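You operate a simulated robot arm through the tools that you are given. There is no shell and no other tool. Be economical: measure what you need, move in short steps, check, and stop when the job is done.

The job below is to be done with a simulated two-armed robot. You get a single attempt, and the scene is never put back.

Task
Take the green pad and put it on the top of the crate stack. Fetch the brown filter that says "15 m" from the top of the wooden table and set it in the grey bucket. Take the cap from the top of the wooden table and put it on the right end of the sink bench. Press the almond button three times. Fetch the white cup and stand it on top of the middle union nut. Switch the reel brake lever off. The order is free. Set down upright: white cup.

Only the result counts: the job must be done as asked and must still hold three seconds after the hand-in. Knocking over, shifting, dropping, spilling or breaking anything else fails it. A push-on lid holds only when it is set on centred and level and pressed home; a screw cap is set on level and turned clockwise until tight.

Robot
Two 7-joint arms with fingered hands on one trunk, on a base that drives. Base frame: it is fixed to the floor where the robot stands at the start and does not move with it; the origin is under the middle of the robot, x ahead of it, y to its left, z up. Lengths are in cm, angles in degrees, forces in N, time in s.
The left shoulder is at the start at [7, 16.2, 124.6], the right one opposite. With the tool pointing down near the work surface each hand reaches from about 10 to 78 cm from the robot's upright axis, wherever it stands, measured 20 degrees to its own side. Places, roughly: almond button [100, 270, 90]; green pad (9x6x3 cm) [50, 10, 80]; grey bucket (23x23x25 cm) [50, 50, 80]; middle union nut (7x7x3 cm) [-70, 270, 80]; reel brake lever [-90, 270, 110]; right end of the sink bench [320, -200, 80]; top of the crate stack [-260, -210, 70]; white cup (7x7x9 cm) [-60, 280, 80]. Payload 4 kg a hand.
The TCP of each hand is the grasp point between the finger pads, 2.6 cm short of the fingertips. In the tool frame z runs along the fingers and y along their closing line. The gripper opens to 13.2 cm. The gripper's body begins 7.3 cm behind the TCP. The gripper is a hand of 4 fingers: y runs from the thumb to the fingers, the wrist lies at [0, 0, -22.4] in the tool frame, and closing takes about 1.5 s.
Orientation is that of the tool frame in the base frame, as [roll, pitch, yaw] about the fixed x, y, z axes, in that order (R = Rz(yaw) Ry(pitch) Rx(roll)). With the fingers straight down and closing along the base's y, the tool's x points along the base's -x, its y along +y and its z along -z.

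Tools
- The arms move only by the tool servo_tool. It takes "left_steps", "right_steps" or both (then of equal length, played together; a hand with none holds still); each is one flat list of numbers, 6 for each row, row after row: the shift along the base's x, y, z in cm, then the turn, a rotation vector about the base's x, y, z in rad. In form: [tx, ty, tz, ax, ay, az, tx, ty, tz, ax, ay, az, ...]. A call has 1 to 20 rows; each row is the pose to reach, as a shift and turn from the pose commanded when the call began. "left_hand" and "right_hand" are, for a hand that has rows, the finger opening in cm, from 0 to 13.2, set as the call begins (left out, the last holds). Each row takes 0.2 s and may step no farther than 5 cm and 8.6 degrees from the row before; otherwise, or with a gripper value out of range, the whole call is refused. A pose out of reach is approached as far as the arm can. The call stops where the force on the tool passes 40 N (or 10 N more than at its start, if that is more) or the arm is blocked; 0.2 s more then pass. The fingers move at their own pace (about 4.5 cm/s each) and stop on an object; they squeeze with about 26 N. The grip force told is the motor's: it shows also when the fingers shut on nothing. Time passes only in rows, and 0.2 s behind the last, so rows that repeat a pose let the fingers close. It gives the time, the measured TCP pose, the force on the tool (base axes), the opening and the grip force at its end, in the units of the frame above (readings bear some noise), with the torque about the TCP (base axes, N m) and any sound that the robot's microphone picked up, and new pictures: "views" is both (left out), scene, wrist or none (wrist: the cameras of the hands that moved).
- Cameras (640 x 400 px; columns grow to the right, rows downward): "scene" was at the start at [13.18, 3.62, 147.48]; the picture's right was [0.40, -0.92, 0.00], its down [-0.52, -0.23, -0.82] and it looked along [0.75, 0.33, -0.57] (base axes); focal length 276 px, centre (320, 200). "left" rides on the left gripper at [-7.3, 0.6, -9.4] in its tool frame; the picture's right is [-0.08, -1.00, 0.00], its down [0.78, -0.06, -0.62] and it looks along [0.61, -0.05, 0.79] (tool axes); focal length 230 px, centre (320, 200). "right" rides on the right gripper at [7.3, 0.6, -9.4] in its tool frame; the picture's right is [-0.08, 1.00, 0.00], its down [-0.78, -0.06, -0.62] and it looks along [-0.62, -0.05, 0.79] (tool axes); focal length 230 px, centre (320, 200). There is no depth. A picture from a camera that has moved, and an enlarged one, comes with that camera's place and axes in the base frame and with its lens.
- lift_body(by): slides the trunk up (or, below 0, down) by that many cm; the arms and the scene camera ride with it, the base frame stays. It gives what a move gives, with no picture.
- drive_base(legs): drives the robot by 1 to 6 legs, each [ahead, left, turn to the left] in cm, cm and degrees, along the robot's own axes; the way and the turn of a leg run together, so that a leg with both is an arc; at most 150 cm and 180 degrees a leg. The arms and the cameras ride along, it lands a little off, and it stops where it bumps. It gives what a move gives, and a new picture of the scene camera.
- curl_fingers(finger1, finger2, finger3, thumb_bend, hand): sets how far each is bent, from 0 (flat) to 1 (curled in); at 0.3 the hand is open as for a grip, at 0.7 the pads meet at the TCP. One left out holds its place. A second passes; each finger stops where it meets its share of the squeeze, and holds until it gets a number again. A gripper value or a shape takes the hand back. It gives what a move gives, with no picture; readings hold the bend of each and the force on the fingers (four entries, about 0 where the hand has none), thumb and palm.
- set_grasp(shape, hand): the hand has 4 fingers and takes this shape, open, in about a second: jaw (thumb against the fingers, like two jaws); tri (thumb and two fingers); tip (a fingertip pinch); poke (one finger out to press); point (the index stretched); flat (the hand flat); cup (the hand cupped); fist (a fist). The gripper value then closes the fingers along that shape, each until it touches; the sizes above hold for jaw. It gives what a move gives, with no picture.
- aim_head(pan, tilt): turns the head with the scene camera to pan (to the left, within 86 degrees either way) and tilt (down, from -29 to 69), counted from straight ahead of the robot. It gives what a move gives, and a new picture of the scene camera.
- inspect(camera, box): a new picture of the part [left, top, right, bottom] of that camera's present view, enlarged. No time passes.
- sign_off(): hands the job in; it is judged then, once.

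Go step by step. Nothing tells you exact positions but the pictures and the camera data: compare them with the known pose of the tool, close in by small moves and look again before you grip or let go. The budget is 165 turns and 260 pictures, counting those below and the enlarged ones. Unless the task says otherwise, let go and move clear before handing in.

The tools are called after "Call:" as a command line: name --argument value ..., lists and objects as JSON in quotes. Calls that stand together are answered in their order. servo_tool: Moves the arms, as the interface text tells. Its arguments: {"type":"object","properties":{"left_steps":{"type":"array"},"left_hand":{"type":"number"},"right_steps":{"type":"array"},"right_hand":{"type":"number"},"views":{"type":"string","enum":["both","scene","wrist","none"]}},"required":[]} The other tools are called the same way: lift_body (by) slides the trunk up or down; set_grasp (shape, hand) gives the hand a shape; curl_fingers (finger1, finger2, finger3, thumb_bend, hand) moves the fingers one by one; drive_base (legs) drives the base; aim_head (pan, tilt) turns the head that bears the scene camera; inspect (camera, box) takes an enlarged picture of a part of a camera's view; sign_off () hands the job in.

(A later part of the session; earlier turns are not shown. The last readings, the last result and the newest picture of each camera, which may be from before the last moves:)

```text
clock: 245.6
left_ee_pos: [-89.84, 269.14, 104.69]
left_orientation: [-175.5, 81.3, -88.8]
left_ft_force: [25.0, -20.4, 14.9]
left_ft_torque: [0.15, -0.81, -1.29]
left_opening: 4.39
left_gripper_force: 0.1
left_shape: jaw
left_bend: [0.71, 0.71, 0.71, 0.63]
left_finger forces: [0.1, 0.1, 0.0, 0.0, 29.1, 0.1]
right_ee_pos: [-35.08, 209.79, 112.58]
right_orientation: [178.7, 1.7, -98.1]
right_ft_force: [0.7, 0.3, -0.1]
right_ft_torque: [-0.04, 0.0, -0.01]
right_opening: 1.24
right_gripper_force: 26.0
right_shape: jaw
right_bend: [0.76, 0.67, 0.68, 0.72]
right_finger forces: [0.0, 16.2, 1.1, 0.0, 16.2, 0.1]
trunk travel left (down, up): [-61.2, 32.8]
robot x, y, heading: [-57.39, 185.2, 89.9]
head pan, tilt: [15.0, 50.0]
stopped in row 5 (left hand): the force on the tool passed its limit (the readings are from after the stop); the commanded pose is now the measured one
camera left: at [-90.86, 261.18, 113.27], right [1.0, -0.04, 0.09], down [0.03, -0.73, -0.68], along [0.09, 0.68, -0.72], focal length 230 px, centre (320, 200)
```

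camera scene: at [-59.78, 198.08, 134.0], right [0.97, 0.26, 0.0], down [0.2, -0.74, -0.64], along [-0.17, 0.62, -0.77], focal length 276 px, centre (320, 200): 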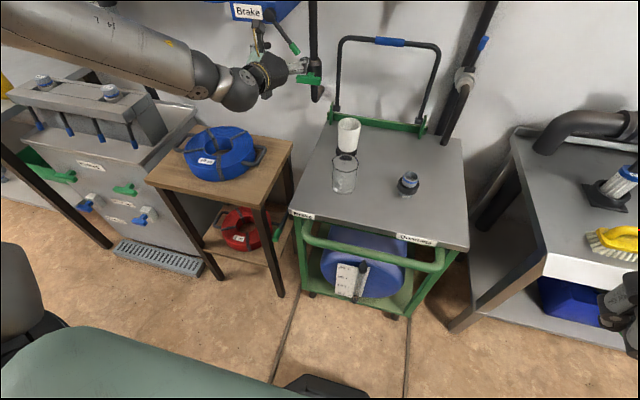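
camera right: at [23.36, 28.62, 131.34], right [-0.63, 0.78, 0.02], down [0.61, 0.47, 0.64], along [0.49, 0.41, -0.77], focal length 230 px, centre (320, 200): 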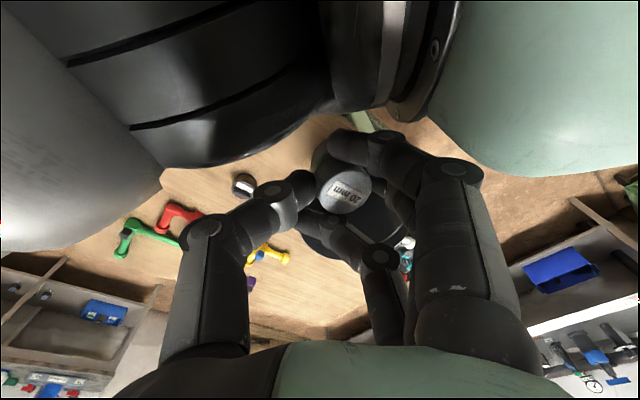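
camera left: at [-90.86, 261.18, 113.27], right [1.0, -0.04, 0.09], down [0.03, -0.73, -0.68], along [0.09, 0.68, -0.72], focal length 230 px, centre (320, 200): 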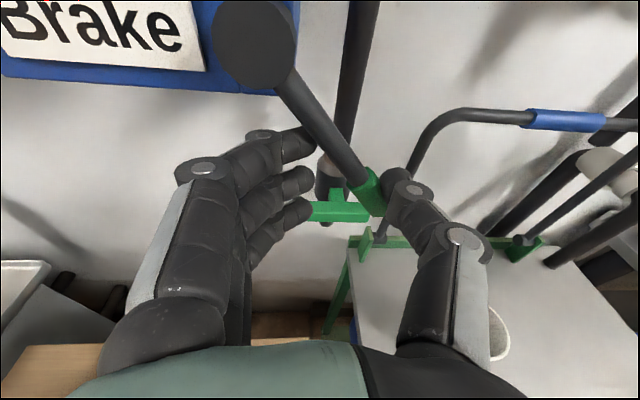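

The lever tip has hardly moved (still about [-86.7, 104.8]) under 25 N, so left is its stop. It must swing up instead, so I'll open, go below the lever with the fingers, and lift it.

Call:
servo_tool --left_steps '[1.5, 0, 0, 0, 0, 0, 3.3, 0, -0.5, 0, 0, 0, 3.3, 0, -0.5, 0, 0, 0, 3.3, 0, -3, 0, 0, 0, 3.3, 0, -6.5, 0, 0, 0, 5.5, 0, -6.5, 0, 0, 0, 7.5, 0, -6.5, 0, 0, 0, 7.5, 0, -6.5, 0, 0, 0]' --left_hand 8 --views "wrist"

```text
clock: 247.3
left_ee_pos: [-84.49, 268.55, 98.01]
left_orientation: [-177.6, 80.7, -89.9]
left_ft_force: [0.5, 0.1, -0.6]
left_ft_torque: [0.02, 0.01, 0.0]
left_opening: 7.94
left_gripper_force: 0.1
left_shape: jaw
left_bend: [0.71, 0.71, 0.71, 0.7]
left_finger forces: [0.1, 0.0, 0.0, 0.0, 0.0, 0.0]
left hand out of reach, approached as far as the arm can: row 6, 7, 8
right_ee_pos: [-35.64, 210.25, 112.6]
right_orientation: [179.1, 1.4, -98.0]
right_ft_force: [0.8, 0.3, 0.1]
right_ft_torque: [0.01, 0.02, 0.01]
right_opening: 1.28
right_gripper_force: 25.7
right_shape: jaw
right_bend: [0.76, 0.67, 0.68, 0.72]
right_finger forces: [0.0, 16.2, 1.0, 0.0, 16.3, 0.0]
trunk travel left (down, up): [-61.2, 32.8]
robot x, y, heading: [-58.18, 185.47, 90.2]
head pan, tilt: [15.0, 50.0]
camera left: at [-85.28, 260.56, 106.66], right [1.0, -0.03, 0.08], down [0.04, -0.74, -0.67], along [0.08, 0.68, -0.73], focal length 230 px, centre (320, 200)
```

left: 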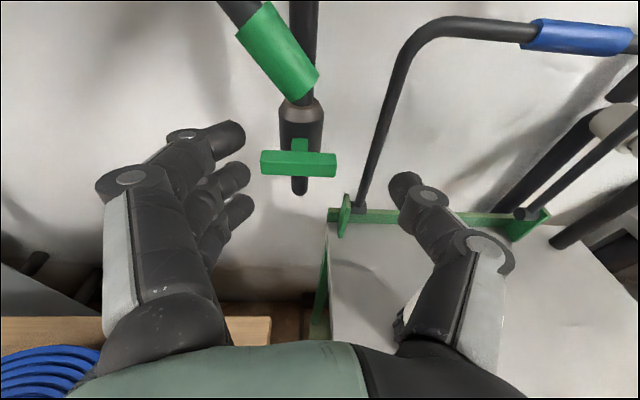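

I'll close the fingers to 2.5 cm to make a platform under the tip and lift.

Call:
servo_tool --left_steps '[0, 0, 0, 0, 0, 0, 0, 0, 0, 0, 0, 0, 0, 0, 0, 0, 0, 0, 0, 0, 0, 0, 0, 0, 0, 0, 0, 0, 0, 0, 0, 0, 1, 0, 0, 0, 0, 0, 2, 0, 0, 0, 0, 0, 3, 0, 0, 0, 0, 0, 4, 0, 0, 0, 0, 0, 5, 0, 0, 0, 0, 0, 6, 0, 0, 0, 0, 0, 6, 0, 0, 0]' --left_hand 2.5 --views "wrist"

```text
clock: 249.9
left_ee_pos: [-84.75, 268.32, 104.06]
left_orientation: [-177.5, 80.7, -89.6]
left_ft_force: [-1.7, 0.4, -0.2]
left_ft_torque: [-0.01, -0.05, -0.02]
left_opening: 2.57
left_gripper_force: 0.0
left_shape: jaw
left_bend: [0.72, 0.73, 0.73, 0.7]
left_finger forces: [0.9, 0.0, 0.0, 0.1, 0.1, 0.1]
right_ee_pos: [-35.8, 210.41, 112.5]
right_orientation: [179.0, 1.5, -98.0]
right_ft_force: [0.0, -0.9, -0.1]
right_ft_torque: [-0.02, 0.03, 0.04]
right_opening: 1.23
right_gripper_force: 25.5
right_shape: jaw
right_bend: [0.76, 0.67, 0.68, 0.72]
right_finger forces: [0.0, 16.2, 1.0, 0.0, 16.4, 0.1]
trunk travel left (down, up): [-61.2, 32.8]
robot x, y, heading: [-57.82, 185.73, 90.0]
head pan, tilt: [15.0, 50.0]
camera left: at [-85.49, 260.39, 112.71], right [1.0, -0.02, 0.08], down [0.04, -0.74, -0.68], along [0.08, 0.68, -0.73], focal length 230 px, centre (320, 200)
```

left: 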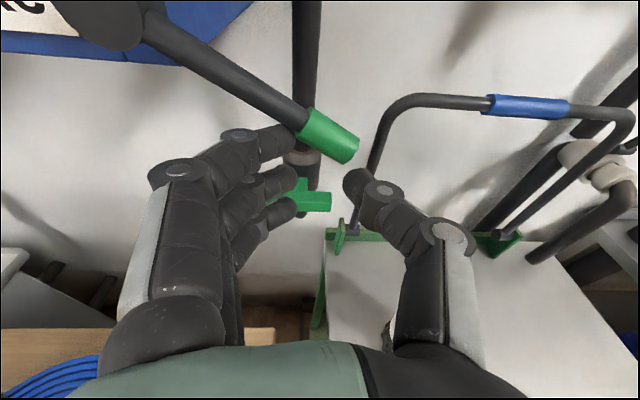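

The lever swings up easily. I'll continue lifting, moving slightly to +x.

Call:
servo_tool --left_steps '[0.5, 0, 1.2, 0, 0, 0, 1, 0, 2.4, 0, 0, 0, 1.2, 0, 3.6, 0, 0, 0, 1.2, 0, 4.8, 0, 0, 0, 1.2, 0, 6, 0, 0, 0, 1.2, 0, 6, 0, 0, 0]' --views "both"

```text
clock: 251.3
left_ee_pos: [-83.44, 268.5, 109.96]
left_orientation: [-177.4, 80.8, -89.8]
left_ft_force: [0.8, -0.2, 0.0]
left_ft_torque: [-0.01, -0.03, 0.01]
left_opening: 2.53
left_gripper_force: 0.1
left_shape: jaw
left_bend: [0.73, 0.73, 0.73, 0.7]
left_finger forces: [0.2, 0.1, 0.0, 0.0, 0.0, 0.0]
right_ee_pos: [-35.77, 210.37, 112.63]
right_orientation: [179.2, 1.5, -97.9]
right_ft_force: [0.6, 0.2, -0.2]
right_ft_torque: [0.06, -0.03, -0.02]
right_opening: 1.23
right_gripper_force: 26.2
right_shape: jaw
right_bend: [0.76, 0.67, 0.68, 0.72]
right_finger forces: [0.0, 16.2, 1.0, 0.0, 16.4, 0.1]
trunk travel left (down, up): [-61.2, 32.8]
robot x, y, heading: [-57.6, 185.12, 90.1]
head pan, tilt: [15.0, 50.0]
camera scene: at [-59.74, 198.1, 133.99], right [0.97, 0.26, 0.0], down [0.2, -0.74, -0.64], along [-0.17, 0.62, -0.77], focal length 276 px, centre (320, 200)
camera left: at [-84.3, 260.45, 118.7], right [1.0, -0.03, 0.08], down [0.04, -0.74, -0.68], along [0.08, 0.68, -0.73], focal length 230 px, centre (320, 200)
```

scene: 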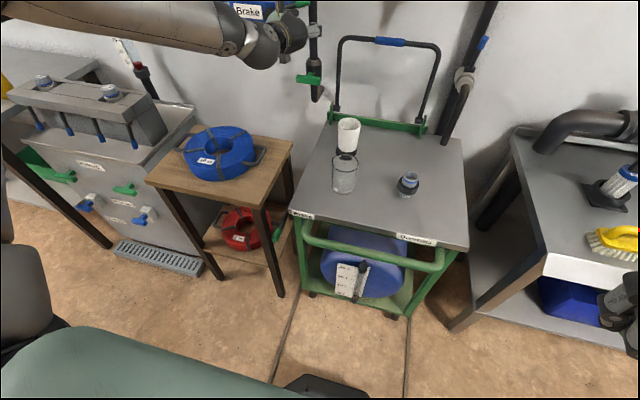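
left: 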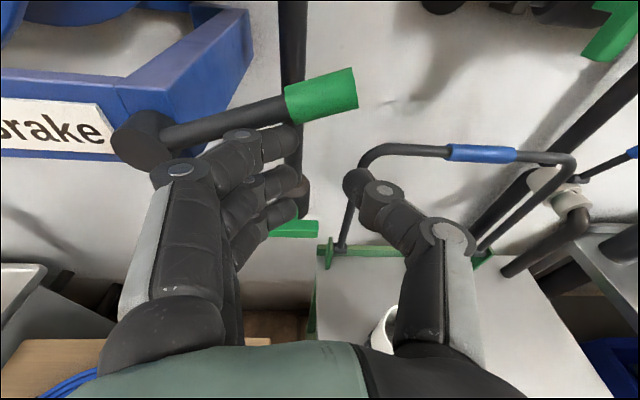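

The lever is just above horizontal. Continuing up to find the end stop.

Call:
servo_tool --left_steps '[-0.2, 0, 1.2, 0, 0, 0, -0.4, 0, 2.4, 0, 0, 0, -0.8, 0, 3.6, 0, 0, 0, -1.2, 0, 4.8, 0, 0, 0, -1.5, 0, 6, 0, 0, 0, -1.5, 0, 6, 0, 0, 0]' --views "wrist"

```text
clock: 252.0
left_ee_pos: [-83.53, 267.91, 110.67]
left_orientation: [179.5, 78.5, -93.1]
left_ft_force: [3.2, 1.1, -11.2]
left_ft_torque: [-0.38, -0.18, -0.09]
left_opening: 2.44
left_gripper_force: 0.1
left_shape: jaw
left_bend: [0.73, 0.73, 0.73, 0.7]
left_finger forces: [12.7, 0.1, 0.0, 0.1, 0.1, 0.0]
right_ee_pos: [-35.63, 210.28, 112.57]
right_orientation: [178.9, 1.5, -98.1]
right_ft_force: [0.6, -0.2, -0.2]
right_ft_torque: [0.0, -0.03, -0.02]
right_opening: 1.27
right_gripper_force: 25.6
right_shape: jaw
right_bend: [0.76, 0.67, 0.68, 0.72]
right_finger forces: [0.0, 16.2, 1.0, 0.0, 16.3, 0.0]
trunk travel left (down, up): [-61.2, 32.8]
robot x, y, heading: [-57.88, 185.37, 90.1]
head pan, tilt: [15.0, 50.0]
stopped in row 3 (left hand): the force on the tool passed its limit (the readings are from after the stop); the commanded pose is now the measured one
camera left: at [-84.48, 260.23, 119.59], right [1.0, -0.03, 0.07], down [0.03, -0.76, -0.65], along [0.08, 0.65, -0.76], focal length 230 px, centre (320, 200)
```

left: 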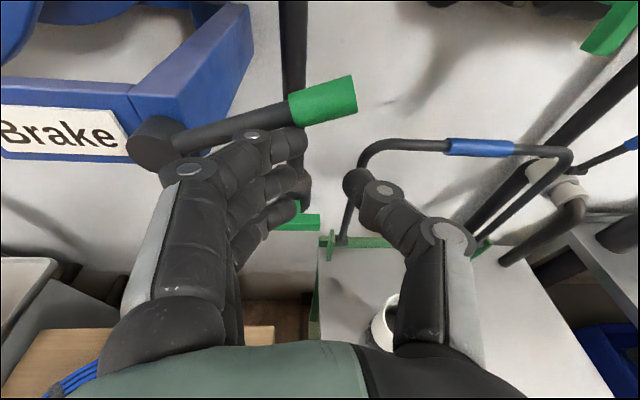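

The lever reached its upper stop. I'll lower the fingers and withdraw, then check that it stays up.

Call:
servo_tool --left_steps '[0.5, 0, -2, 0, 0, 0, 0.5, 0, -4.5, 0, 0, 0, 0.5, -3, -5, 0, 0, 0, 0.5, -7, -5, 0, 0, 0, 0.5, -11, -5, 0, 0, 0, 0.5, -15, -5, 0, 0, 0, 0.5, -19, -5, 0, 0, 0, 0.5, -22, -5, 0, 0, 0]' --views "wrist"

Call:
aim_head --pan 22 --tilt 18

```text
clock: 253.8
left_ee_pos: [-83.57, 245.63, 105.95]
left_orientation: [-179.6, 79.2, -92.1]
left_ft_force: [0.7, 0.7, -0.1]
left_ft_torque: [-0.02, 0.03, 0.02]
left_opening: 2.56
left_gripper_force: 0.0
left_shape: jaw
left_bend: [0.73, 0.73, 0.73, 0.7]
left_finger forces: [0.0, 0.0, 0.0, 0.1, 0.0, 0.0]
right_ee_pos: [-35.69, 210.17, 112.58]
right_orientation: [179.1, 1.7, -98.0]
right_ft_force: [-0.3, -0.2, 0.6]
right_ft_torque: [-0.01, -0.02, 0.01]
right_opening: 1.25
right_gripper_force: 25.9
right_shape: jaw
right_bend: [0.76, 0.67, 0.68, 0.72]
right_finger forces: [0.0, 16.1, 1.0, 0.0, 16.2, 0.1]
trunk travel left (down, up): [-61.2, 32.8]
robot x, y, heading: [-57.95, 185.3, 90.2]
head pan, tilt: [15.0, 50.0]
camera left: at [-84.44, 237.92, 114.85], right [1.0, -0.03, 0.08], down [0.03, -0.75, -0.66], along [0.08, 0.66, -0.75], focal length 230 px, centre (320, 200)
```

left: 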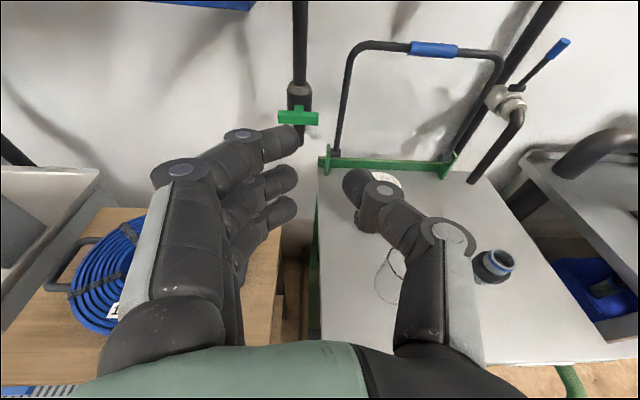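

```text
clock: 254.8
left_ee_pos: [-83.56, 245.77, 105.92]
left_orientation: [-179.8, 79.1, -92.1]
left_ft_force: [-0.2, -0.7, -0.3]
left_ft_torque: [-0.02, -0.01, -0.01]
left_opening: 2.54
left_gripper_force: 0.0
left_shape: jaw
left_bend: [0.73, 0.73, 0.73, 0.7]
left_finger forces: [0.1, 0.0, 0.0, 0.0, 0.1, 0.0]
right_ee_pos: [-35.61, 210.29, 112.57]
right_orientation: [179.1, 1.6, -98.1]
right_ft_force: [-0.8, -0.2, -0.3]
right_ft_torque: [-0.01, 0.01, -0.01]
right_opening: 1.27
right_gripper_force: 26.1
right_shape: jaw
right_bend: [0.76, 0.67, 0.68, 0.72]
right_finger forces: [0.0, 16.2, 0.9, 0.0, 16.3, 0.1]
trunk travel left (down, up): [-61.2, 32.8]
robot x, y, heading: [-58.0, 185.51, 90.3]
head pan, tilt: [22.0, 18.0]
camera scene: at [-61.25, 199.25, 138.87], right [0.93, 0.38, 0.0], down [0.12, -0.29, -0.95], along [-0.36, 0.88, -0.31], focal length 276 px, centre (320, 200)
```

scene: 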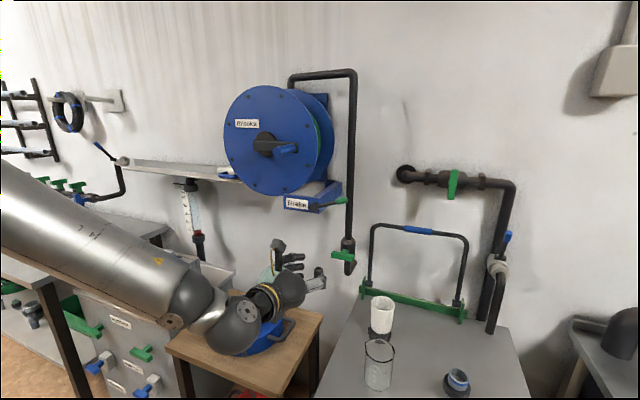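

The lever stays up at its other stop. Now I'll fold the left hand back down and in, and drive along the bench to the almond tap.

Call:
servo_tool --left_steps '[0, -2, 0, -0.13, 0, 0, 0, -4, 0, -0.26, 0, 0, 0, -7, 1, -0.39, 0, 0, 0, -10, 2, -0.52, 0, 0, 0, -13, 3, -0.65, 0, 0, 0, -16, 4, -0.78, 0, 0, 0, -19, 4, -0.91, 0, 0, 0, -22, 4, -1.04, 0, 0, 0, -25, 4, -1.17, 0, 0, 0, -28, 4, -1.3, 0, 0, 0, -31, 4, -1.38, 0, 0, 0, -31, 4, -1.38, 0, 0]' --views "none"

Call:
drive_base --legs '[[0, -140, 0], [0, -24, 0]]'

Call:
aim_head --pan 0 --tilt 30

```text
clock: 257.4
left_ee_pos: [-83.18, 214.66, 110.21]
left_orientation: [-177.6, 0.0, -90.5]
left_ft_force: [0.7, 0.6, -0.5]
left_ft_torque: [-0.01, 0.0, -0.03]
left_opening: 2.55
left_gripper_force: 0.0
left_shape: jaw
left_bend: [0.73, 0.73, 0.73, 0.7]
left_finger forces: [0.0, 0.0, 0.0, 0.0, 0.0, 0.1]
right_ee_pos: [-35.73, 210.33, 112.52]
right_orientation: [179.1, 1.5, -98.0]
right_ft_force: [0.0, -0.7, -0.4]
right_ft_torque: [-0.01, 0.05, 0.01]
right_opening: 1.25
right_gripper_force: 25.7
right_shape: jaw
right_bend: [0.76, 0.67, 0.68, 0.72]
right_finger forces: [0.0, 16.2, 1.0, 0.0, 16.3, 0.0]
trunk travel left (down, up): [-61.2, 32.8]
robot x, y, heading: [-57.66, 185.65, 90.1]
head pan, tilt: [22.0, 18.0]
```

```text
clock: 266.0
left_ee_pos: [83.95, 217.9, 110.14]
left_orientation: [-177.7, 0.1, -88.2]
left_ft_force: [0.5, 0.3, -0.3]
left_ft_torque: [-0.04, -0.01, 0.03]
left_opening: 2.53
left_gripper_force: 0.1
left_shape: jaw
left_bend: [0.73, 0.73, 0.73, 0.7]
left_finger forces: [0.1, 0.0, 0.1, 0.0, 0.0, 0.0]
right_ee_pos: [131.5, 215.34, 112.57]
right_orientation: [179.2, 1.6, -95.7]
right_ft_force: [-0.2, -0.2, -0.1]
right_ft_torque: [0.02, -0.01, 0.02]
right_opening: 1.25
right_gripper_force: 25.9
right_shape: jaw
right_bend: [0.76, 0.67, 0.68, 0.72]
right_finger forces: [0.0, 16.2, 1.0, 0.0, 16.3, 0.1]
trunk travel left (down, up): [-61.2, 32.8]
robot x, y, heading: [110.77, 189.88, 92.3]
head pan, tilt: [22.0, 18.0]
camera scene: at [106.47, 203.26, 138.88], right [0.91, 0.41, 0.0], down [0.13, -0.28, -0.95], along [-0.39, 0.87, -0.31], focal length 276 px, centre (320, 200)
```

scene: 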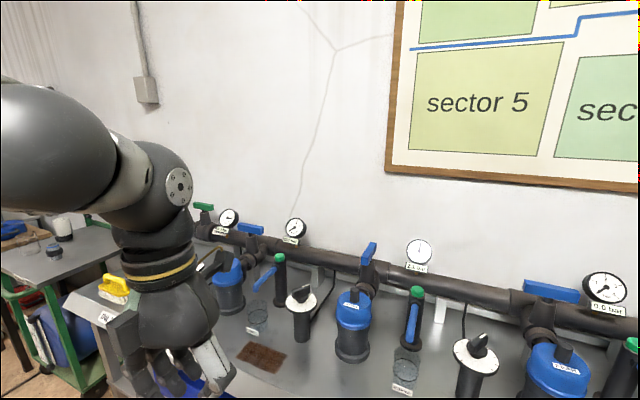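

```text
clock: 266.8
left_ee_pos: [84.16, 217.9, 110.29]
left_orientation: [-177.6, 0.1, -88.1]
left_ft_force: [0.6, 1.1, -0.2]
left_ft_torque: [0.01, 0.02, 0.0]
left_opening: 2.51
left_gripper_force: 0.1
left_shape: jaw
left_bend: [0.73, 0.73, 0.73, 0.7]
left_finger forces: [0.0, 0.1, 0.0, 0.1, 0.1, 0.0]
right_ee_pos: [131.53, 215.23, 112.56]
right_orientation: [179.0, 1.6, -95.7]
right_ft_force: [0.5, 0.6, 0.0]
right_ft_torque: [-0.01, -0.02, 0.01]
right_opening: 1.24
right_gripper_force: 26.1
right_shape: jaw
right_bend: [0.76, 0.67, 0.68, 0.72]
right_finger forces: [0.0, 16.1, 1.0, 0.1, 16.4, 0.0]
trunk travel left (down, up): [-61.2, 32.8]
robot x, y, heading: [110.25, 189.47, 92.4]
head pan, tilt: [0.0, 30.0]
camera scene: at [109.98, 203.8, 136.95], right [1.0, 0.04, 0.0], down [0.02, -0.5, -0.87], along [-0.04, 0.87, -0.5], focal length 276 px, centre (320, 200)
```

scene: 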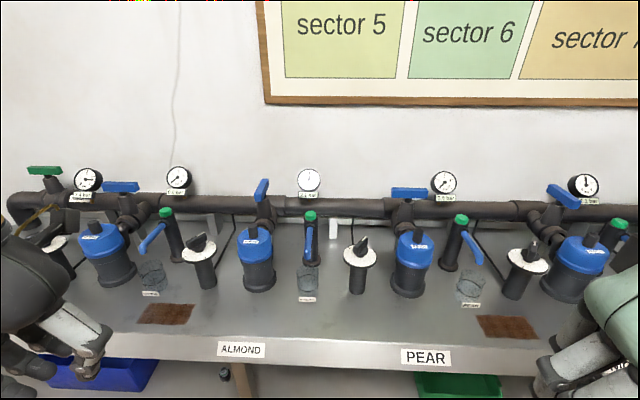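

I'll enlarge the almond station to be sure of the button.

Call:
inspect --camera "scene" --box '[210, 170, 390, 310]'

```text
2.86 times, centred on (300, 240) of scene
camera zoom: at [109.98, 203.8, 136.95], right [1.0, 0.04, 0.0], down [0.02, -0.5, -0.87], along [-0.04, 0.87, -0.5], focal length 789 px, centre (377, 86)
```

zoom: 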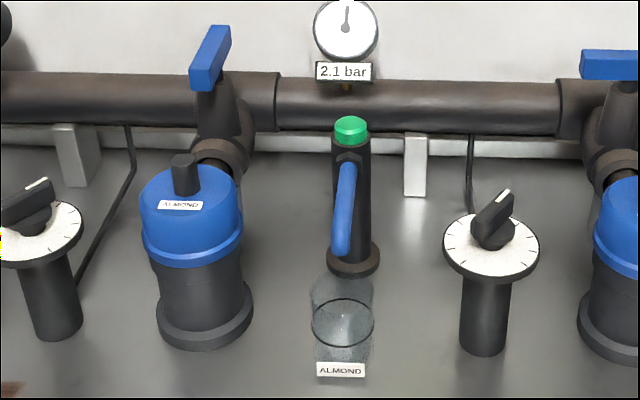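

The green button on the tap behind the ALMOND glass is at about [104.2, 270.6, 93], matching the given place. I'll move in and turn right 35° as I did for the cup.

Call:
drive_base --legs '[[14, -2, 0], [0, 0, -35]]'

Call:
set_grasp --shape "poke" --hand "left"

Call:
aim_head --pan 42 --tilt 38

```text
clock: 269.8
left_ee_pos: [106.17, 242.19, 110.28]
left_orientation: [-177.5, 0.1, -122.6]
left_ft_force: [-0.7, -1.2, 0.2]
left_ft_torque: [0.0, 0.03, 0.02]
left_opening: 2.52
left_gripper_force: 0.1
left_shape: jaw
left_bend: [0.73, 0.73, 0.73, 0.7]
left_finger forces: [0.1, 0.0, 0.0, 0.0, 0.1, 0.1]
right_ee_pos: [143.89, 213.06, 112.6]
right_orientation: [179.1, 1.7, -130.2]
right_ft_force: [0.1, -0.7, 0.4]
right_ft_torque: [0.0, -0.01, 0.0]
right_opening: 1.23
right_gripper_force: 26.1
right_shape: jaw
right_bend: [0.76, 0.67, 0.68, 0.72]
right_finger forces: [0.0, 16.0, 1.0, 0.0, 16.2, 0.0]
trunk travel left (down, up): [-61.2, 32.8]
robot x, y, heading: [111.77, 203.58, 58.2]
head pan, tilt: [0.0, 30.0]
camera scene: at [119.51, 215.84, 136.95], right [0.85, -0.53, 0.0], down [-0.27, -0.42, -0.87], along [0.46, 0.73, -0.5], focal length 276 px, centre (320, 200)
```

scene: 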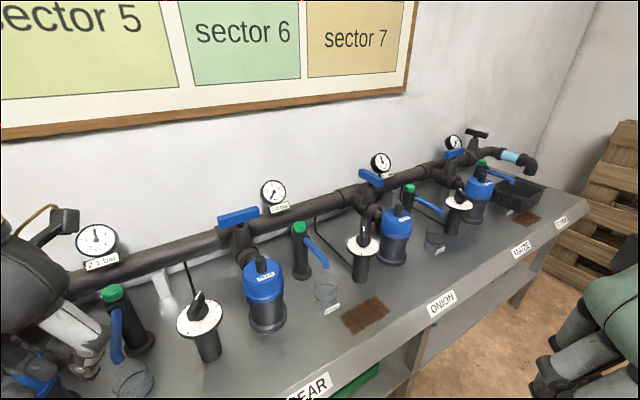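

```text
clock: 270.7
left_ee_pos: [106.1, 242.19, 110.25]
left_orientation: [-177.6, 0.1, -122.6]
left_ft_force: [-1.1, 0.2, 0.2]
left_ft_torque: [-0.04, 0.02, 0.02]
left_opening: 0.01
left_gripper_force: 0.2
left_shape: poke
left_bend: [1.0, 1.0, 1.0, 0.46]
left_finger forces: [0.0, 0.1, 0.0, 0.0, 0.1, 0.0]
right_ee_pos: [143.76, 213.07, 112.67]
right_orientation: [179.1, 1.6, -130.1]
right_ft_force: [0.1, 0.6, -0.1]
right_ft_torque: [0.0, -0.01, 0.03]
right_opening: 1.25
right_gripper_force: 26.0
right_shape: jaw
right_bend: [0.76, 0.67, 0.68, 0.72]
right_finger forces: [0.0, 16.1, 0.9, 0.0, 16.2, 0.0]
trunk travel left (down, up): [-61.2, 32.8]
robot x, y, heading: [112.13, 204.18, 58.1]
head pan, tilt: [0.0, 30.0]
```

```text
clock: 271.8
left_ee_pos: [106.14, 242.1, 110.17]
left_orientation: [-177.6, 0.1, -122.6]
left_ft_force: [-0.6, 0.0, 0.3]
left_ft_torque: [0.0, 0.02, -0.01]
left_opening: 0.0
left_gripper_force: 0.1
left_shape: poke
left_bend: [1.0, 1.0, 1.0, 0.46]
left_finger forces: [0.0, 0.0, 0.1, 0.1, 0.0, 0.1]
right_ee_pos: [143.82, 213.1, 112.63]
right_orientation: [179.1, 1.5, -130.2]
right_ft_force: [0.5, -0.6, -0.3]
right_ft_torque: [-0.03, -0.05, -0.03]
right_opening: 1.25
right_gripper_force: 26.3
right_shape: jaw
right_bend: [0.76, 0.67, 0.68, 0.72]
right_finger forces: [0.0, 16.0, 1.0, 0.0, 16.2, 0.0]
trunk travel left (down, up): [-61.2, 32.8]
robot x, y, heading: [112.03, 203.49, 57.8]
head pan, tilt: [42.0, 38.0]
camera scene: at [113.23, 216.68, 135.71], right [0.99, 0.17, 0.0], down [0.11, -0.61, -0.79], along [-0.14, 0.78, -0.62], focal length 276 px, centre (320, 200)
```

scene: 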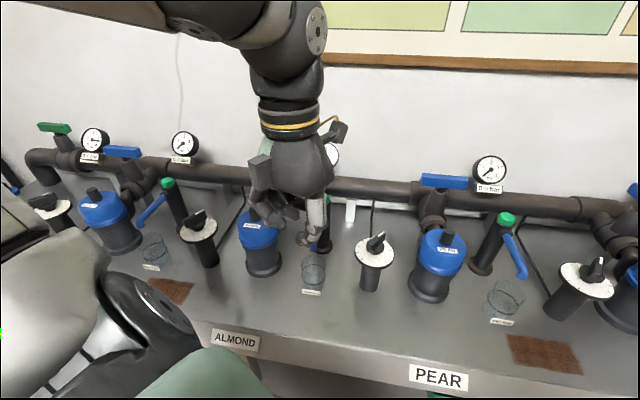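

The "poke" shape's tip is unclear, so I'll use the closed jaw as a blunt tip, leaned 30° to keep the hand's camera off the gauge. Moving above the green button.

Call:
set_grasp --shape "jaw" --hand "left"

Call:
servo_tool --left_steps '[-0.4, 3.5, 0, 0.11, -0.071, 0, -0.8, 7, 0, 0.22, -0.142, 0, -1.2, 11, 0, 0.33, -0.214, 0, -1.6, 15, 0, 0.44, -0.285, 0, -2, 19, -1, 0.44, -0.285, 0, -2.3, 23, -2, 0.44, -0.285, 0, -2.6, 27, -3, 0.44, -0.285, 0, -2.6, 27, -6, 0.44, -0.285, 0, -2.6, 27, -6, 0.44, -0.285, 0]' --left_hand 0

```text
clock: 272.7
left_ee_pos: [106.11, 242.06, 110.29]
left_orientation: [-177.6, 0.1, -122.6]
left_ft_force: [0.2, -0.2, 0.1]
left_ft_torque: [0.03, -0.02, 0.01]
left_opening: 13.18
left_gripper_force: 0.1
left_shape: jaw
left_bend: [0.3, 0.3, 0.3, 0.3]
left_finger forces: [0.1, 0.1, 0.0, 0.0, 0.0, 0.1]
right_ee_pos: [143.87, 213.03, 112.49]
right_orientation: [179.1, 1.5, -130.2]
right_ft_force: [0.6, -0.8, -1.1]
right_ft_torque: [0.01, -0.02, -0.01]
right_opening: 1.26
right_gripper_force: 26.7
right_shape: jaw
right_bend: [0.76, 0.67, 0.68, 0.72]
right_finger forces: [0.1, 16.1, 1.0, 0.0, 16.2, 0.0]
trunk travel left (down, up): [-61.2, 32.8]
robot x, y, heading: [111.65, 203.58, 58.0]
head pan, tilt: [42.0, 38.0]
```

```text
clock: 274.7
left_ee_pos: [103.81, 268.73, 104.08]
left_orientation: [-177.5, 30.1, -122.7]
left_ft_force: [-0.4, 0.1, 0.7]
left_ft_torque: [-0.01, -0.02, 0.03]
left_opening: 0.02
left_gripper_force: 26.1
left_shape: jaw
left_bend: [0.68, 0.58, 0.68, 0.66]
left_finger forces: [0.1, 0.0, 0.0, 0.1, 0.1, 0.0]
right_ee_pos: [143.85, 212.99, 112.57]
right_orientation: [179.1, 1.5, -130.2]
right_ft_force: [-0.5, 1.0, -0.1]
right_ft_torque: [0.0, 0.01, -0.02]
right_opening: 1.25
right_gripper_force: 26.6
right_shape: jaw
right_bend: [0.76, 0.67, 0.68, 0.72]
right_finger forces: [0.0, 15.9, 1.1, 0.1, 16.1, 0.0]
trunk travel left (down, up): [-61.2, 32.8]
robot x, y, heading: [112.3, 203.86, 58.1]
head pan, tilt: [42.0, 38.0]
camera scene: at [113.22, 216.64, 135.72], right [0.98, 0.17, 0.0], down [0.11, -0.61, -0.79], along [-0.14, 0.78, -0.62], focal length 276 px, centre (320, 200)
camera left: at [103.92, 270.79, 115.79], right [0.86, -0.5, 0.08], down [-0.5, -0.85, 0.14], along [0.0, -0.16, -0.99], focal length 230 px, centre (320, 200)
```

scene: 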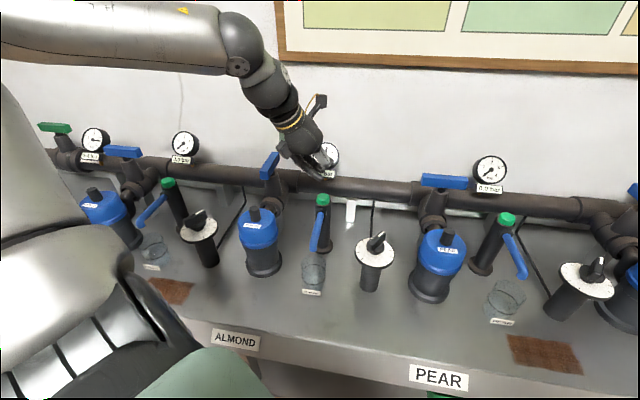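
left: 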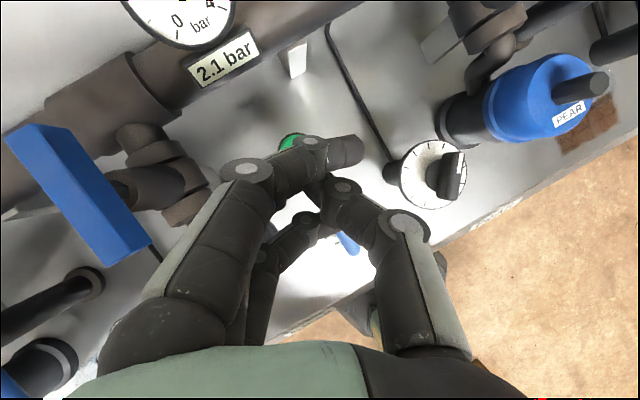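

The fully closed fingers cross awkwardly. I'll curl the outer two and let middle finger and thumb meet as one tip, then look again.

Call:
curl_fingers --hand "left" --finger1 1.0 --finger2 0.69 --finger3 1.0 --thumb_bend 0.69

Call:
servo_tool --left_steps '[0, 0, 0, 0, 0, 0]' --views "wrist"

Call:
inspect --camera "scene" --box '[260, 110, 380, 220]'

```text
clock: 275.7
left_ee_pos: [103.84, 268.8, 104.18]
left_orientation: [-177.4, 30.1, -122.5]
left_ft_force: [1.1, -0.7, -0.4]
left_ft_torque: [0.02, 0.03, 0.02]
left_opening: 3.93
left_gripper_force: 0.0
left_shape: fingers
left_bend: [1.0, 0.69, 1.0, 0.69]
left_finger forces: [0.0, 0.1, 0.0, 0.0, 0.0, 0.0]
right_ee_pos: [143.98, 213.05, 112.64]
right_orientation: [179.0, 1.6, -130.3]
right_ft_force: [-0.6, -0.4, 0.0]
right_ft_torque: [-0.04, -0.01, 0.0]
right_opening: 1.29
right_gripper_force: 26.2
right_shape: jaw
right_bend: [0.76, 0.67, 0.68, 0.72]
right_finger forces: [0.0, 16.0, 1.1, 0.0, 16.2, 0.1]
trunk travel left (down, up): [-61.2, 32.8]
robot x, y, heading: [112.09, 204.01, 58.1]
head pan, tilt: [42.0, 38.0]
```

```text
clock: 276.1
left_ee_pos: [103.83, 268.89, 104.09]
left_orientation: [-177.3, 30.0, -122.6]
left_ft_force: [-0.7, -0.9, 0.2]
left_ft_torque: [0.02, 0.01, -0.02]
left_opening: 3.91
left_gripper_force: 0.0
left_shape: fingers
left_bend: [1.0, 0.69, 1.0, 0.69]
left_finger forces: [0.0, 0.0, 0.0, 0.1, 0.0, 0.0]
right_ee_pos: [143.85, 213.04, 112.49]
right_orientation: [179.1, 1.5, -130.2]
right_ft_force: [0.0, 0.4, 0.3]
right_ft_torque: [0.0, 0.02, -0.01]
right_opening: 1.28
right_gripper_force: 26.3
right_shape: jaw
right_bend: [0.76, 0.67, 0.68, 0.72]
right_finger forces: [0.0, 16.1, 1.1, 0.0, 16.2, 0.0]
trunk travel left (down, up): [-61.2, 32.8]
robot x, y, heading: [111.73, 203.68, 58.3]
head pan, tilt: [42.0, 38.0]
camera left: at [103.91, 270.81, 115.79], right [0.86, -0.5, 0.08], down [-0.5, -0.85, 0.14], along [0.0, -0.16, -0.99], focal length 230 px, centre (320, 200)
```

left: 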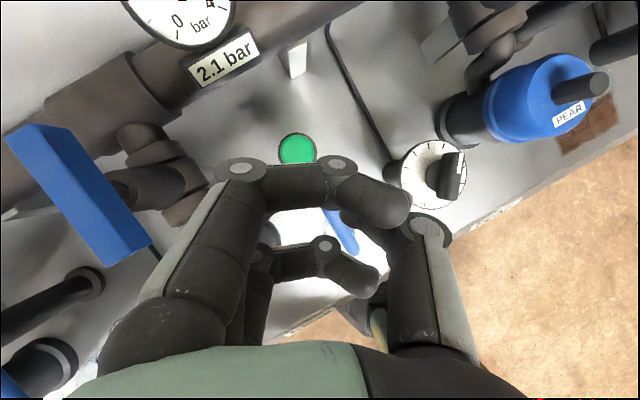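

```text
3.64 times, centred on (320, 165) of scene
camera zoom: at [113.22, 216.68, 135.71], right [0.98, 0.17, 0.0], down [0.11, -0.61, -0.79], along [-0.14, 0.78, -0.62], focal length 1004 px, centre (320, 327)
```

zoom: 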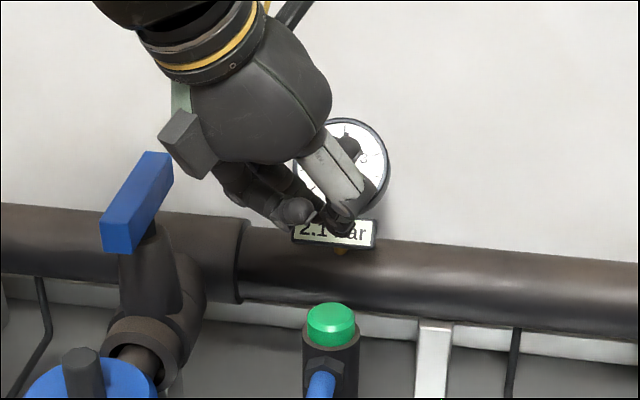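

The button is at about [104.4, 272.3]. I'll shift 2.3 cm forward and lower towards it.

Call:
servo_tool --left_steps '[0, 1.2, -1.5, 0, 0, 0, 0, 2.3, -3, 0, 0, 0, 0, 2.3, -5, 0, 0, 0, 0, 2.3, -6.5, 0, 0, 0, 0, 2.3, -6.5, 0, 0, 0]' --views "wrist"

Call:
inspect --camera "scene" --box '[260, 110, 380, 220]'

```text
clock: 277.3
left_ee_pos: [103.49, 271.22, 97.84]
left_orientation: [-177.3, 30.1, -122.6]
left_ft_force: [-1.5, 0.2, -0.4]
left_ft_torque: [0.01, -0.03, 0.0]
left_opening: 3.92
left_gripper_force: 0.0
left_shape: fingers
left_bend: [1.0, 0.69, 1.0, 0.69]
left_finger forces: [0.1, 0.0, 0.0, 0.0, 0.0, 0.0]
right_ee_pos: [143.89, 213.03, 112.51]
right_orientation: [179.1, 1.7, -130.2]
right_ft_force: [-0.6, 0.7, -1.5]
right_ft_torque: [0.01, 0.01, 0.0]
right_opening: 1.27
right_gripper_force: 26.8
right_shape: jaw
right_bend: [0.76, 0.67, 0.68, 0.72]
right_finger forces: [0.1, 16.0, 1.1, 0.1, 16.2, 0.0]
trunk travel left (down, up): [-61.2, 32.8]
robot x, y, heading: [111.99, 203.72, 57.8]
head pan, tilt: [42.0, 38.0]
camera left: at [103.76, 273.15, 109.5], right [0.86, -0.5, 0.08], down [-0.5, -0.85, 0.14], along [0.0, -0.16, -0.99], focal length 230 px, centre (320, 200)
```

left: 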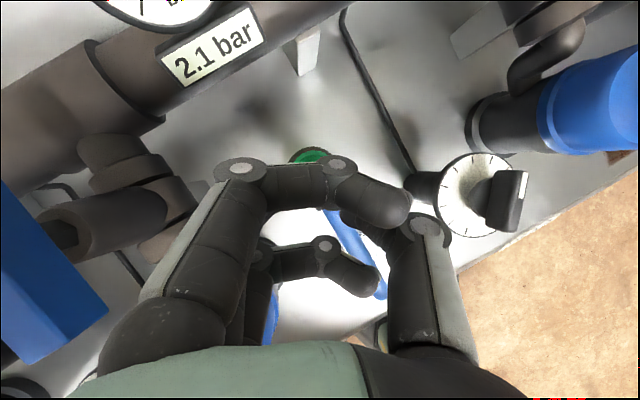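

```text
3.64 times, centred on (320, 165) of scene
camera zoom: at [113.23, 216.64, 135.71], right [0.98, 0.17, 0.0], down [0.11, -0.61, -0.79], along [-0.14, 0.78, -0.62], focal length 1004 px, centre (320, 327)
```

zoom: 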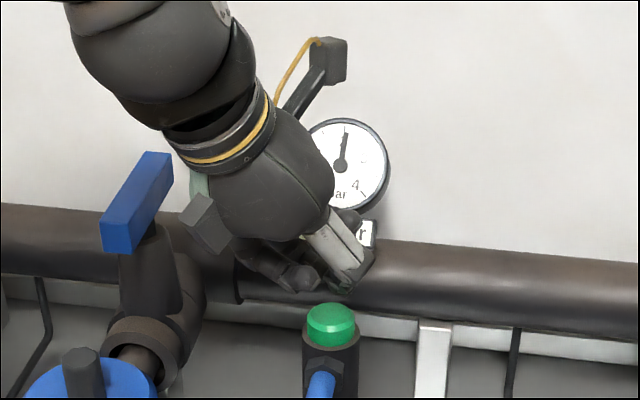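

The middle finger and thumb still leave a gap wider than the button. I'll bring them together.

Call:
curl_fingers --hand "left" --finger2 0.77 --thumb_bend 0.75

Call:
inspect --camera "scene" --box '[280, 150, 360, 220]'

```text
clock: 278.3
left_ee_pos: [103.55, 271.34, 97.77]
left_orientation: [-177.4, 30.1, -122.5]
left_ft_force: [-1.4, -0.1, 0.2]
left_ft_torque: [-0.01, -0.02, 0.01]
left_opening: 3.83
left_gripper_force: 0.2
left_shape: fingers
left_bend: [1.0, 0.74, 1.0, 0.73]
left_finger forces: [0.0, 0.0, 0.0, 0.0, 0.0, 0.0]
right_ee_pos: [143.82, 213.01, 112.61]
right_orientation: [179.0, 1.6, -130.2]
right_ft_force: [0.6, -0.4, 0.1]
right_ft_torque: [0.01, -0.04, 0.0]
right_opening: 1.25
right_gripper_force: 25.8
right_shape: jaw
right_bend: [0.76, 0.67, 0.68, 0.72]
right_finger forces: [0.1, 16.1, 1.1, 0.0, 16.2, 0.1]
trunk travel left (down, up): [-61.2, 32.8]
robot x, y, heading: [112.08, 203.81, 58.2]
head pan, tilt: [42.0, 38.0]
```

```text
5.71 times, centred on (320, 185) of scene
camera zoom: at [113.22, 216.68, 135.71], right [0.98, 0.17, 0.0], down [0.11, -0.61, -0.79], along [-0.14, 0.78, -0.62], focal length 1578 px, centre (320, 286)
```

zoom: 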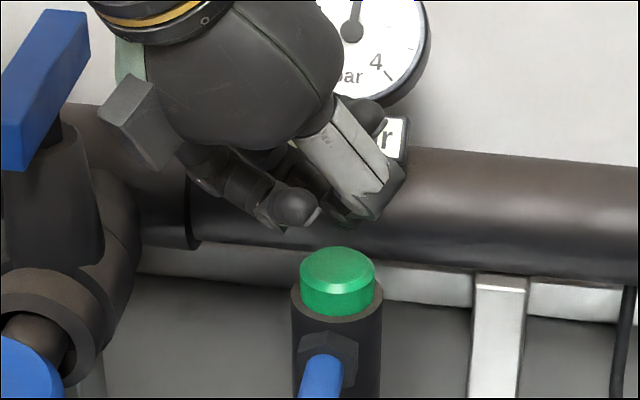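

Middle finger and thumb now meet as one tip above the button. Lowering slowly.

Call:
servo_tool --left_steps '[0, 0.2, -0.7, 0, 0, 0, 0, 0.3, -1.4, 0, 0, 0, 0, 0.3, -1.4, 0, 0, 0]' --views "wrist"

Call:
inspect --camera "scene" --box '[280, 150, 360, 220]'

```text
clock: 279.1
left_ee_pos: [103.32, 271.76, 96.42]
left_orientation: [-177.4, 30.1, -122.4]
left_ft_force: [-0.9, 0.4, -0.5]
left_ft_torque: [-0.01, 0.01, -0.01]
left_opening: 3.8
left_gripper_force: 0.1
left_shape: fingers
left_bend: [1.0, 0.74, 1.0, 0.73]
left_finger forces: [0.1, 0.0, 0.1, 0.0, 0.1, 0.0]
right_ee_pos: [143.83, 213.0, 112.58]
right_orientation: [179.1, 1.6, -130.3]
right_ft_force: [0.9, -0.5, 0.1]
right_ft_torque: [-0.02, 0.0, -0.03]
right_opening: 1.27
right_gripper_force: 25.9
right_shape: jaw
right_bend: [0.76, 0.67, 0.68, 0.72]
right_finger forces: [0.1, 15.9, 1.1, 0.1, 16.2, 0.0]
trunk travel left (down, up): [-61.2, 32.8]
robot x, y, heading: [112.26, 203.69, 58.3]
head pan, tilt: [42.0, 38.0]
camera left: at [103.57, 273.62, 108.15], right [0.86, -0.5, 0.08], down [-0.5, -0.85, 0.14], along [0.0, -0.16, -0.99], focal length 230 px, centre (320, 200)
```

left: 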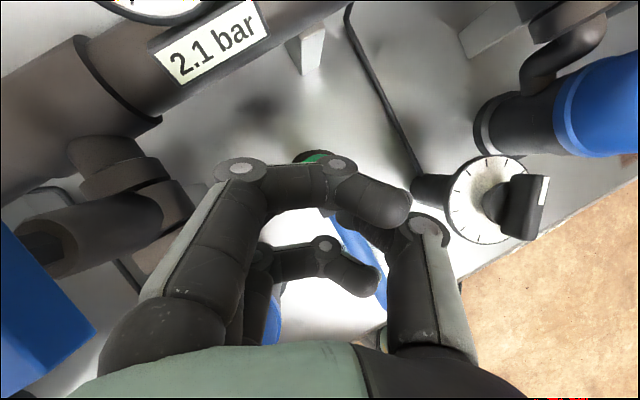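

```text
5.71 times, centred on (320, 185) of scene
camera zoom: at [113.22, 216.66, 135.71], right [0.98, 0.17, 0.0], down [0.11, -0.61, -0.79], along [-0.14, 0.78, -0.62], focal length 1578 px, centre (320, 286)
```

zoom: 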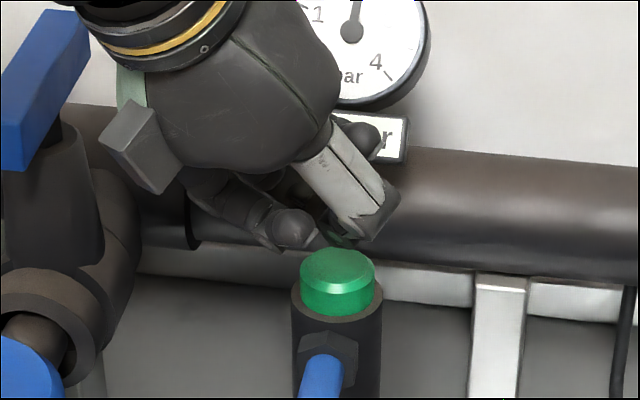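

Nearly touching. Shifting 0.6 cm to +x and lowering on.

Call:
servo_tool --left_steps '[0.6, 0.2, -0.4, 0, 0, 0, 0.6, 0.2, -0.8, 0, 0, 0, 0.6, 0.2, -0.8, 0, 0, 0]' --views "none"

Call:
servo_tool --left_steps '[0, 0, -0.3, 0, 0, 0, 0, 0, -0.6, 0, 0, 0, 0, 0, -0.6, 0, 0, 0]' --views "none"

Call:
inspect --camera "scene" --box '[280, 150, 360, 220]'

```text
clock: 279.9
left_ee_pos: [104.03, 271.94, 95.69]
left_orientation: [-177.4, 30.1, -122.6]
left_ft_force: [-0.8, -0.3, 0.3]
left_ft_torque: [-0.03, -0.02, 0.03]
left_opening: 3.82
left_gripper_force: 0.1
left_shape: fingers
left_bend: [1.0, 0.74, 1.0, 0.73]
left_finger forces: [0.1, 0.1, 0.1, 0.0, 0.0, 0.0]
right_ee_pos: [143.83, 212.96, 112.6]
right_orientation: [179.1, 1.6, -130.2]
right_ft_force: [-1.0, 0.7, 0.0]
right_ft_torque: [0.02, -0.03, 0.02]
right_opening: 1.24
right_gripper_force: 26.1
right_shape: jaw
right_bend: [0.76, 0.67, 0.68, 0.72]
right_finger forces: [0.0, 16.0, 1.1, 0.0, 16.1, 0.1]
trunk travel left (down, up): [-61.2, 32.8]
robot x, y, heading: [111.72, 203.84, 58.0]
head pan, tilt: [42.0, 38.0]
```

```text
clock: 280.7
left_ee_pos: [104.17, 271.87, 95.05]
left_orientation: [-177.4, 30.1, -122.4]
left_ft_force: [0.1, 0.8, 2.4]
left_ft_torque: [0.04, -0.01, 0.04]
left_opening: 3.78
left_gripper_force: 0.0
left_shape: fingers
left_bend: [1.0, 0.74, 1.0, 0.73]
left_finger forces: [0.0, 0.0, 0.0, 0.0, 0.1, 0.0]
right_ee_pos: [143.88, 213.07, 112.64]
right_orientation: [179.1, 1.5, -130.1]
right_ft_force: [0.3, -1.2, -0.5]
right_ft_torque: [0.0, 0.02, 0.03]
right_opening: 1.26
right_gripper_force: 26.1
right_shape: jaw
right_bend: [0.76, 0.67, 0.68, 0.72]
right_finger forces: [0.0, 16.0, 1.1, 0.1, 16.2, 0.0]
trunk travel left (down, up): [-61.2, 32.8]
robot x, y, heading: [111.57, 203.95, 58.0]
head pan, tilt: [42.0, 38.0]
```

```text
5.71 times, centred on (320, 185) of scene
camera zoom: at [113.21, 216.66, 135.71], right [0.98, 0.17, 0.0], down [0.11, -0.61, -0.79], along [-0.14, 0.78, -0.62], focal length 1578 px, centre (320, 286)
```

zoom: 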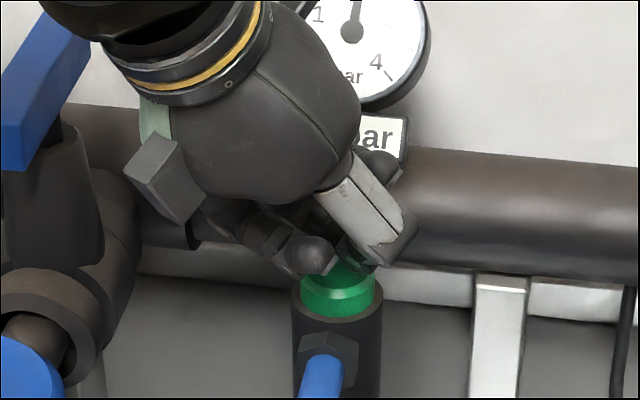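

Contact with the button (2.4 N). First press: 1 cm down and back up, listening for a click.

Call:
servo_tool --left_steps '[0, 0, -0.3, 0, 0, 0, 0, 0, -0.6, 0, 0, 0, 0, 0, -0.6, 0, 0, 0]' --views "none"

Call:
inspect --camera "scene" --box '[280, 150, 360, 220]'

```text
clock: 281.5
left_ee_pos: [104.18, 271.82, 94.53]
left_orientation: [-177.4, 30.2, -122.7]
left_ft_force: [1.6, 1.5, 8.6]
left_ft_torque: [0.04, -0.13, 0.01]
left_opening: 3.76
left_gripper_force: 8.3
left_shape: fingers
left_bend: [1.0, 0.74, 1.0, 0.74]
left_finger forces: [0.1, 0.0, 0.0, 0.1, 15.7, 0.0]
right_ee_pos: [143.94, 212.86, 112.58]
right_orientation: [179.1, 1.7, -130.3]
right_ft_force: [0.3, 0.0, -0.7]
right_ft_torque: [-0.02, 0.0, 0.02]
right_opening: 1.24
right_gripper_force: 26.0
right_shape: jaw
right_bend: [0.76, 0.67, 0.68, 0.72]
right_finger forces: [0.1, 16.0, 1.1, 0.0, 16.3, 0.0]
trunk travel left (down, up): [-61.2, 32.8]
robot x, y, heading: [112.45, 203.95, 58.0]
head pan, tilt: [42.0, 38.0]
heard: click
```

```text
5.71 times, centred on (320, 185) of scene
camera zoom: at [113.26, 216.57, 135.73], right [0.98, 0.17, 0.0], down [0.11, -0.61, -0.79], along [-0.14, 0.78, -0.61], focal length 1578 px, centre (320, 286)
```

zoom: 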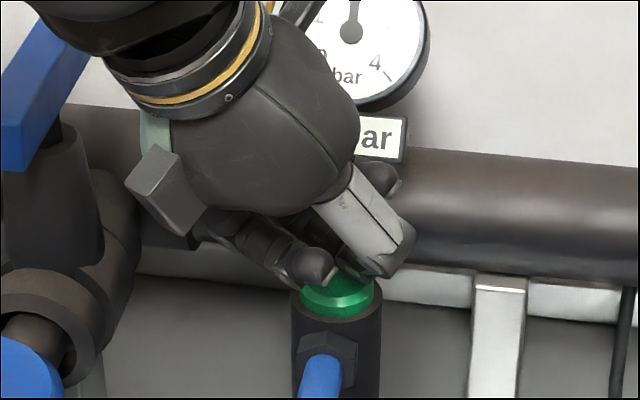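

A click: first press registered. Releasing fully, then the second press.

Call:
servo_tool --left_steps '[0, 0, 0.8, 0, 0, 0, 0, 0, 1.6, 0, 0, 0, 0, 0, 1.6, 0, 0, 0]' --views "none"

Call:
servo_tool --left_steps '[0, 0, -0.5, 0, 0, 0, 0, 0, -1, 0, 0, 0, 0, 0, -1.35, 0, 0, 0, 0, 0, -1.65, 0, 0, 0, 0, 0, -1.65, 0, 0, 0]' --views "none"

```text
clock: 282.3
left_ee_pos: [104.04, 271.92, 95.76]
left_orientation: [-177.5, 30.0, -122.5]
left_ft_force: [0.2, -0.3, -0.4]
left_ft_torque: [-0.01, -0.01, 0.01]
left_opening: 3.79
left_gripper_force: 0.1
left_shape: fingers
left_bend: [1.0, 0.74, 1.0, 0.73]
left_finger forces: [0.0, 0.0, 0.0, 0.1, 0.0, 0.0]
right_ee_pos: [143.87, 213.05, 112.62]
right_orientation: [179.1, 1.5, -130.0]
right_ft_force: [-0.1, -0.3, 0.1]
right_ft_torque: [-0.01, 0.02, 0.02]
right_opening: 1.22
right_gripper_force: 26.3
right_shape: jaw
right_bend: [0.76, 0.67, 0.68, 0.72]
right_finger forces: [0.0, 16.0, 1.1, 0.1, 16.3, 0.0]
trunk travel left (down, up): [-61.2, 32.8]
robot x, y, heading: [111.65, 203.83, 57.8]
head pan, tilt: [42.0, 38.0]
```

```text
clock: 283.5
left_ee_pos: [104.08, 271.91, 94.56]
left_orientation: [-177.5, 30.2, -122.6]
left_ft_force: [1.0, 3.3, 9.1]
left_ft_torque: [0.08, -0.14, 0.02]
left_opening: 3.76
left_gripper_force: 8.2
left_shape: fingers
left_bend: [1.0, 0.74, 1.0, 0.74]
left_finger forces: [0.1, 0.1, 0.0, 0.0, 16.2, 0.0]
right_ee_pos: [143.8, 212.99, 112.52]
right_orientation: [179.0, 1.5, -130.2]
right_ft_force: [-0.2, 0.5, -0.4]
right_ft_torque: [0.01, -0.02, 0.03]
right_opening: 1.28
right_gripper_force: 26.3
right_shape: jaw
right_bend: [0.76, 0.67, 0.68, 0.72]
right_finger forces: [0.0, 16.0, 1.1, 0.1, 16.2, 0.0]
trunk travel left (down, up): [-61.2, 32.8]
robot x, y, heading: [111.75, 203.77, 58.2]
head pan, tilt: [42.0, 38.0]
heard: click
```

Second click. Release and third press.

Call:
servo_tool --left_steps '[0, 0, 0.8, 0, 0, 0, 0, 0, 1.6, 0, 0, 0, 0, 0, 1.6, 0, 0, 0]' --views "none"

Call:
servo_tool --left_steps '[0, 0, -0.5, 0, 0, 0, 0, 0, -1, 0, 0, 0, 0, 0, -1.35, 0, 0, 0, 0, 0, -1.65, 0, 0, 0, 0, 0, -1.65, 0, 0, 0]' --views "none"

```text
clock: 284.3
left_ee_pos: [103.96, 271.77, 95.79]
left_orientation: [-177.5, 30.0, -122.5]
left_ft_force: [-0.1, -0.4, -0.3]
left_ft_torque: [-0.03, -0.01, 0.0]
left_opening: 3.77
left_gripper_force: 0.0
left_shape: fingers
left_bend: [1.0, 0.74, 1.0, 0.73]
left_finger forces: [0.0, 0.0, 0.0, 0.0, 0.1, 0.0]
right_ee_pos: [143.75, 212.98, 112.55]
right_orientation: [179.1, 1.5, -130.3]
right_ft_force: [-0.1, -0.3, 0.7]
right_ft_torque: [-0.01, 0.02, -0.03]
right_opening: 1.24
right_gripper_force: 25.6
right_shape: jaw
right_bend: [0.76, 0.67, 0.68, 0.72]
right_finger forces: [0.0, 16.0, 1.1, 0.1, 16.2, 0.0]
trunk travel left (down, up): [-61.2, 32.8]
robot x, y, heading: [112.35, 204.14, 57.8]
head pan, tilt: [42.0, 38.0]
```

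```text
clock: 285.5
left_ee_pos: [104.14, 271.98, 94.44]
left_orientation: [-177.5, 30.3, -122.6]
left_ft_force: [1.5, 2.4, 13.5]
left_ft_torque: [0.09, -0.14, 0.03]
left_opening: 3.74
left_gripper_force: 10.5
left_shape: fingers
left_bend: [1.0, 0.74, 1.0, 0.74]
left_finger forces: [0.0, 0.0, 0.0, 0.0, 21.5, 0.0]
right_ee_pos: [143.95, 212.96, 112.55]
right_orientation: [179.0, 1.7, -130.1]
right_ft_force: [-0.2, 0.2, -0.7]
right_ft_torque: [0.0, -0.02, -0.04]
right_opening: 1.27
right_gripper_force: 26.2
right_shape: jaw
right_bend: [0.76, 0.67, 0.68, 0.72]
right_finger forces: [0.1, 16.0, 1.1, 0.1, 16.2, 0.0]
trunk travel left (down, up): [-61.2, 32.8]
robot x, y, heading: [112.17, 204.18, 57.7]
head pan, tilt: [42.0, 38.0]
heard: click
```

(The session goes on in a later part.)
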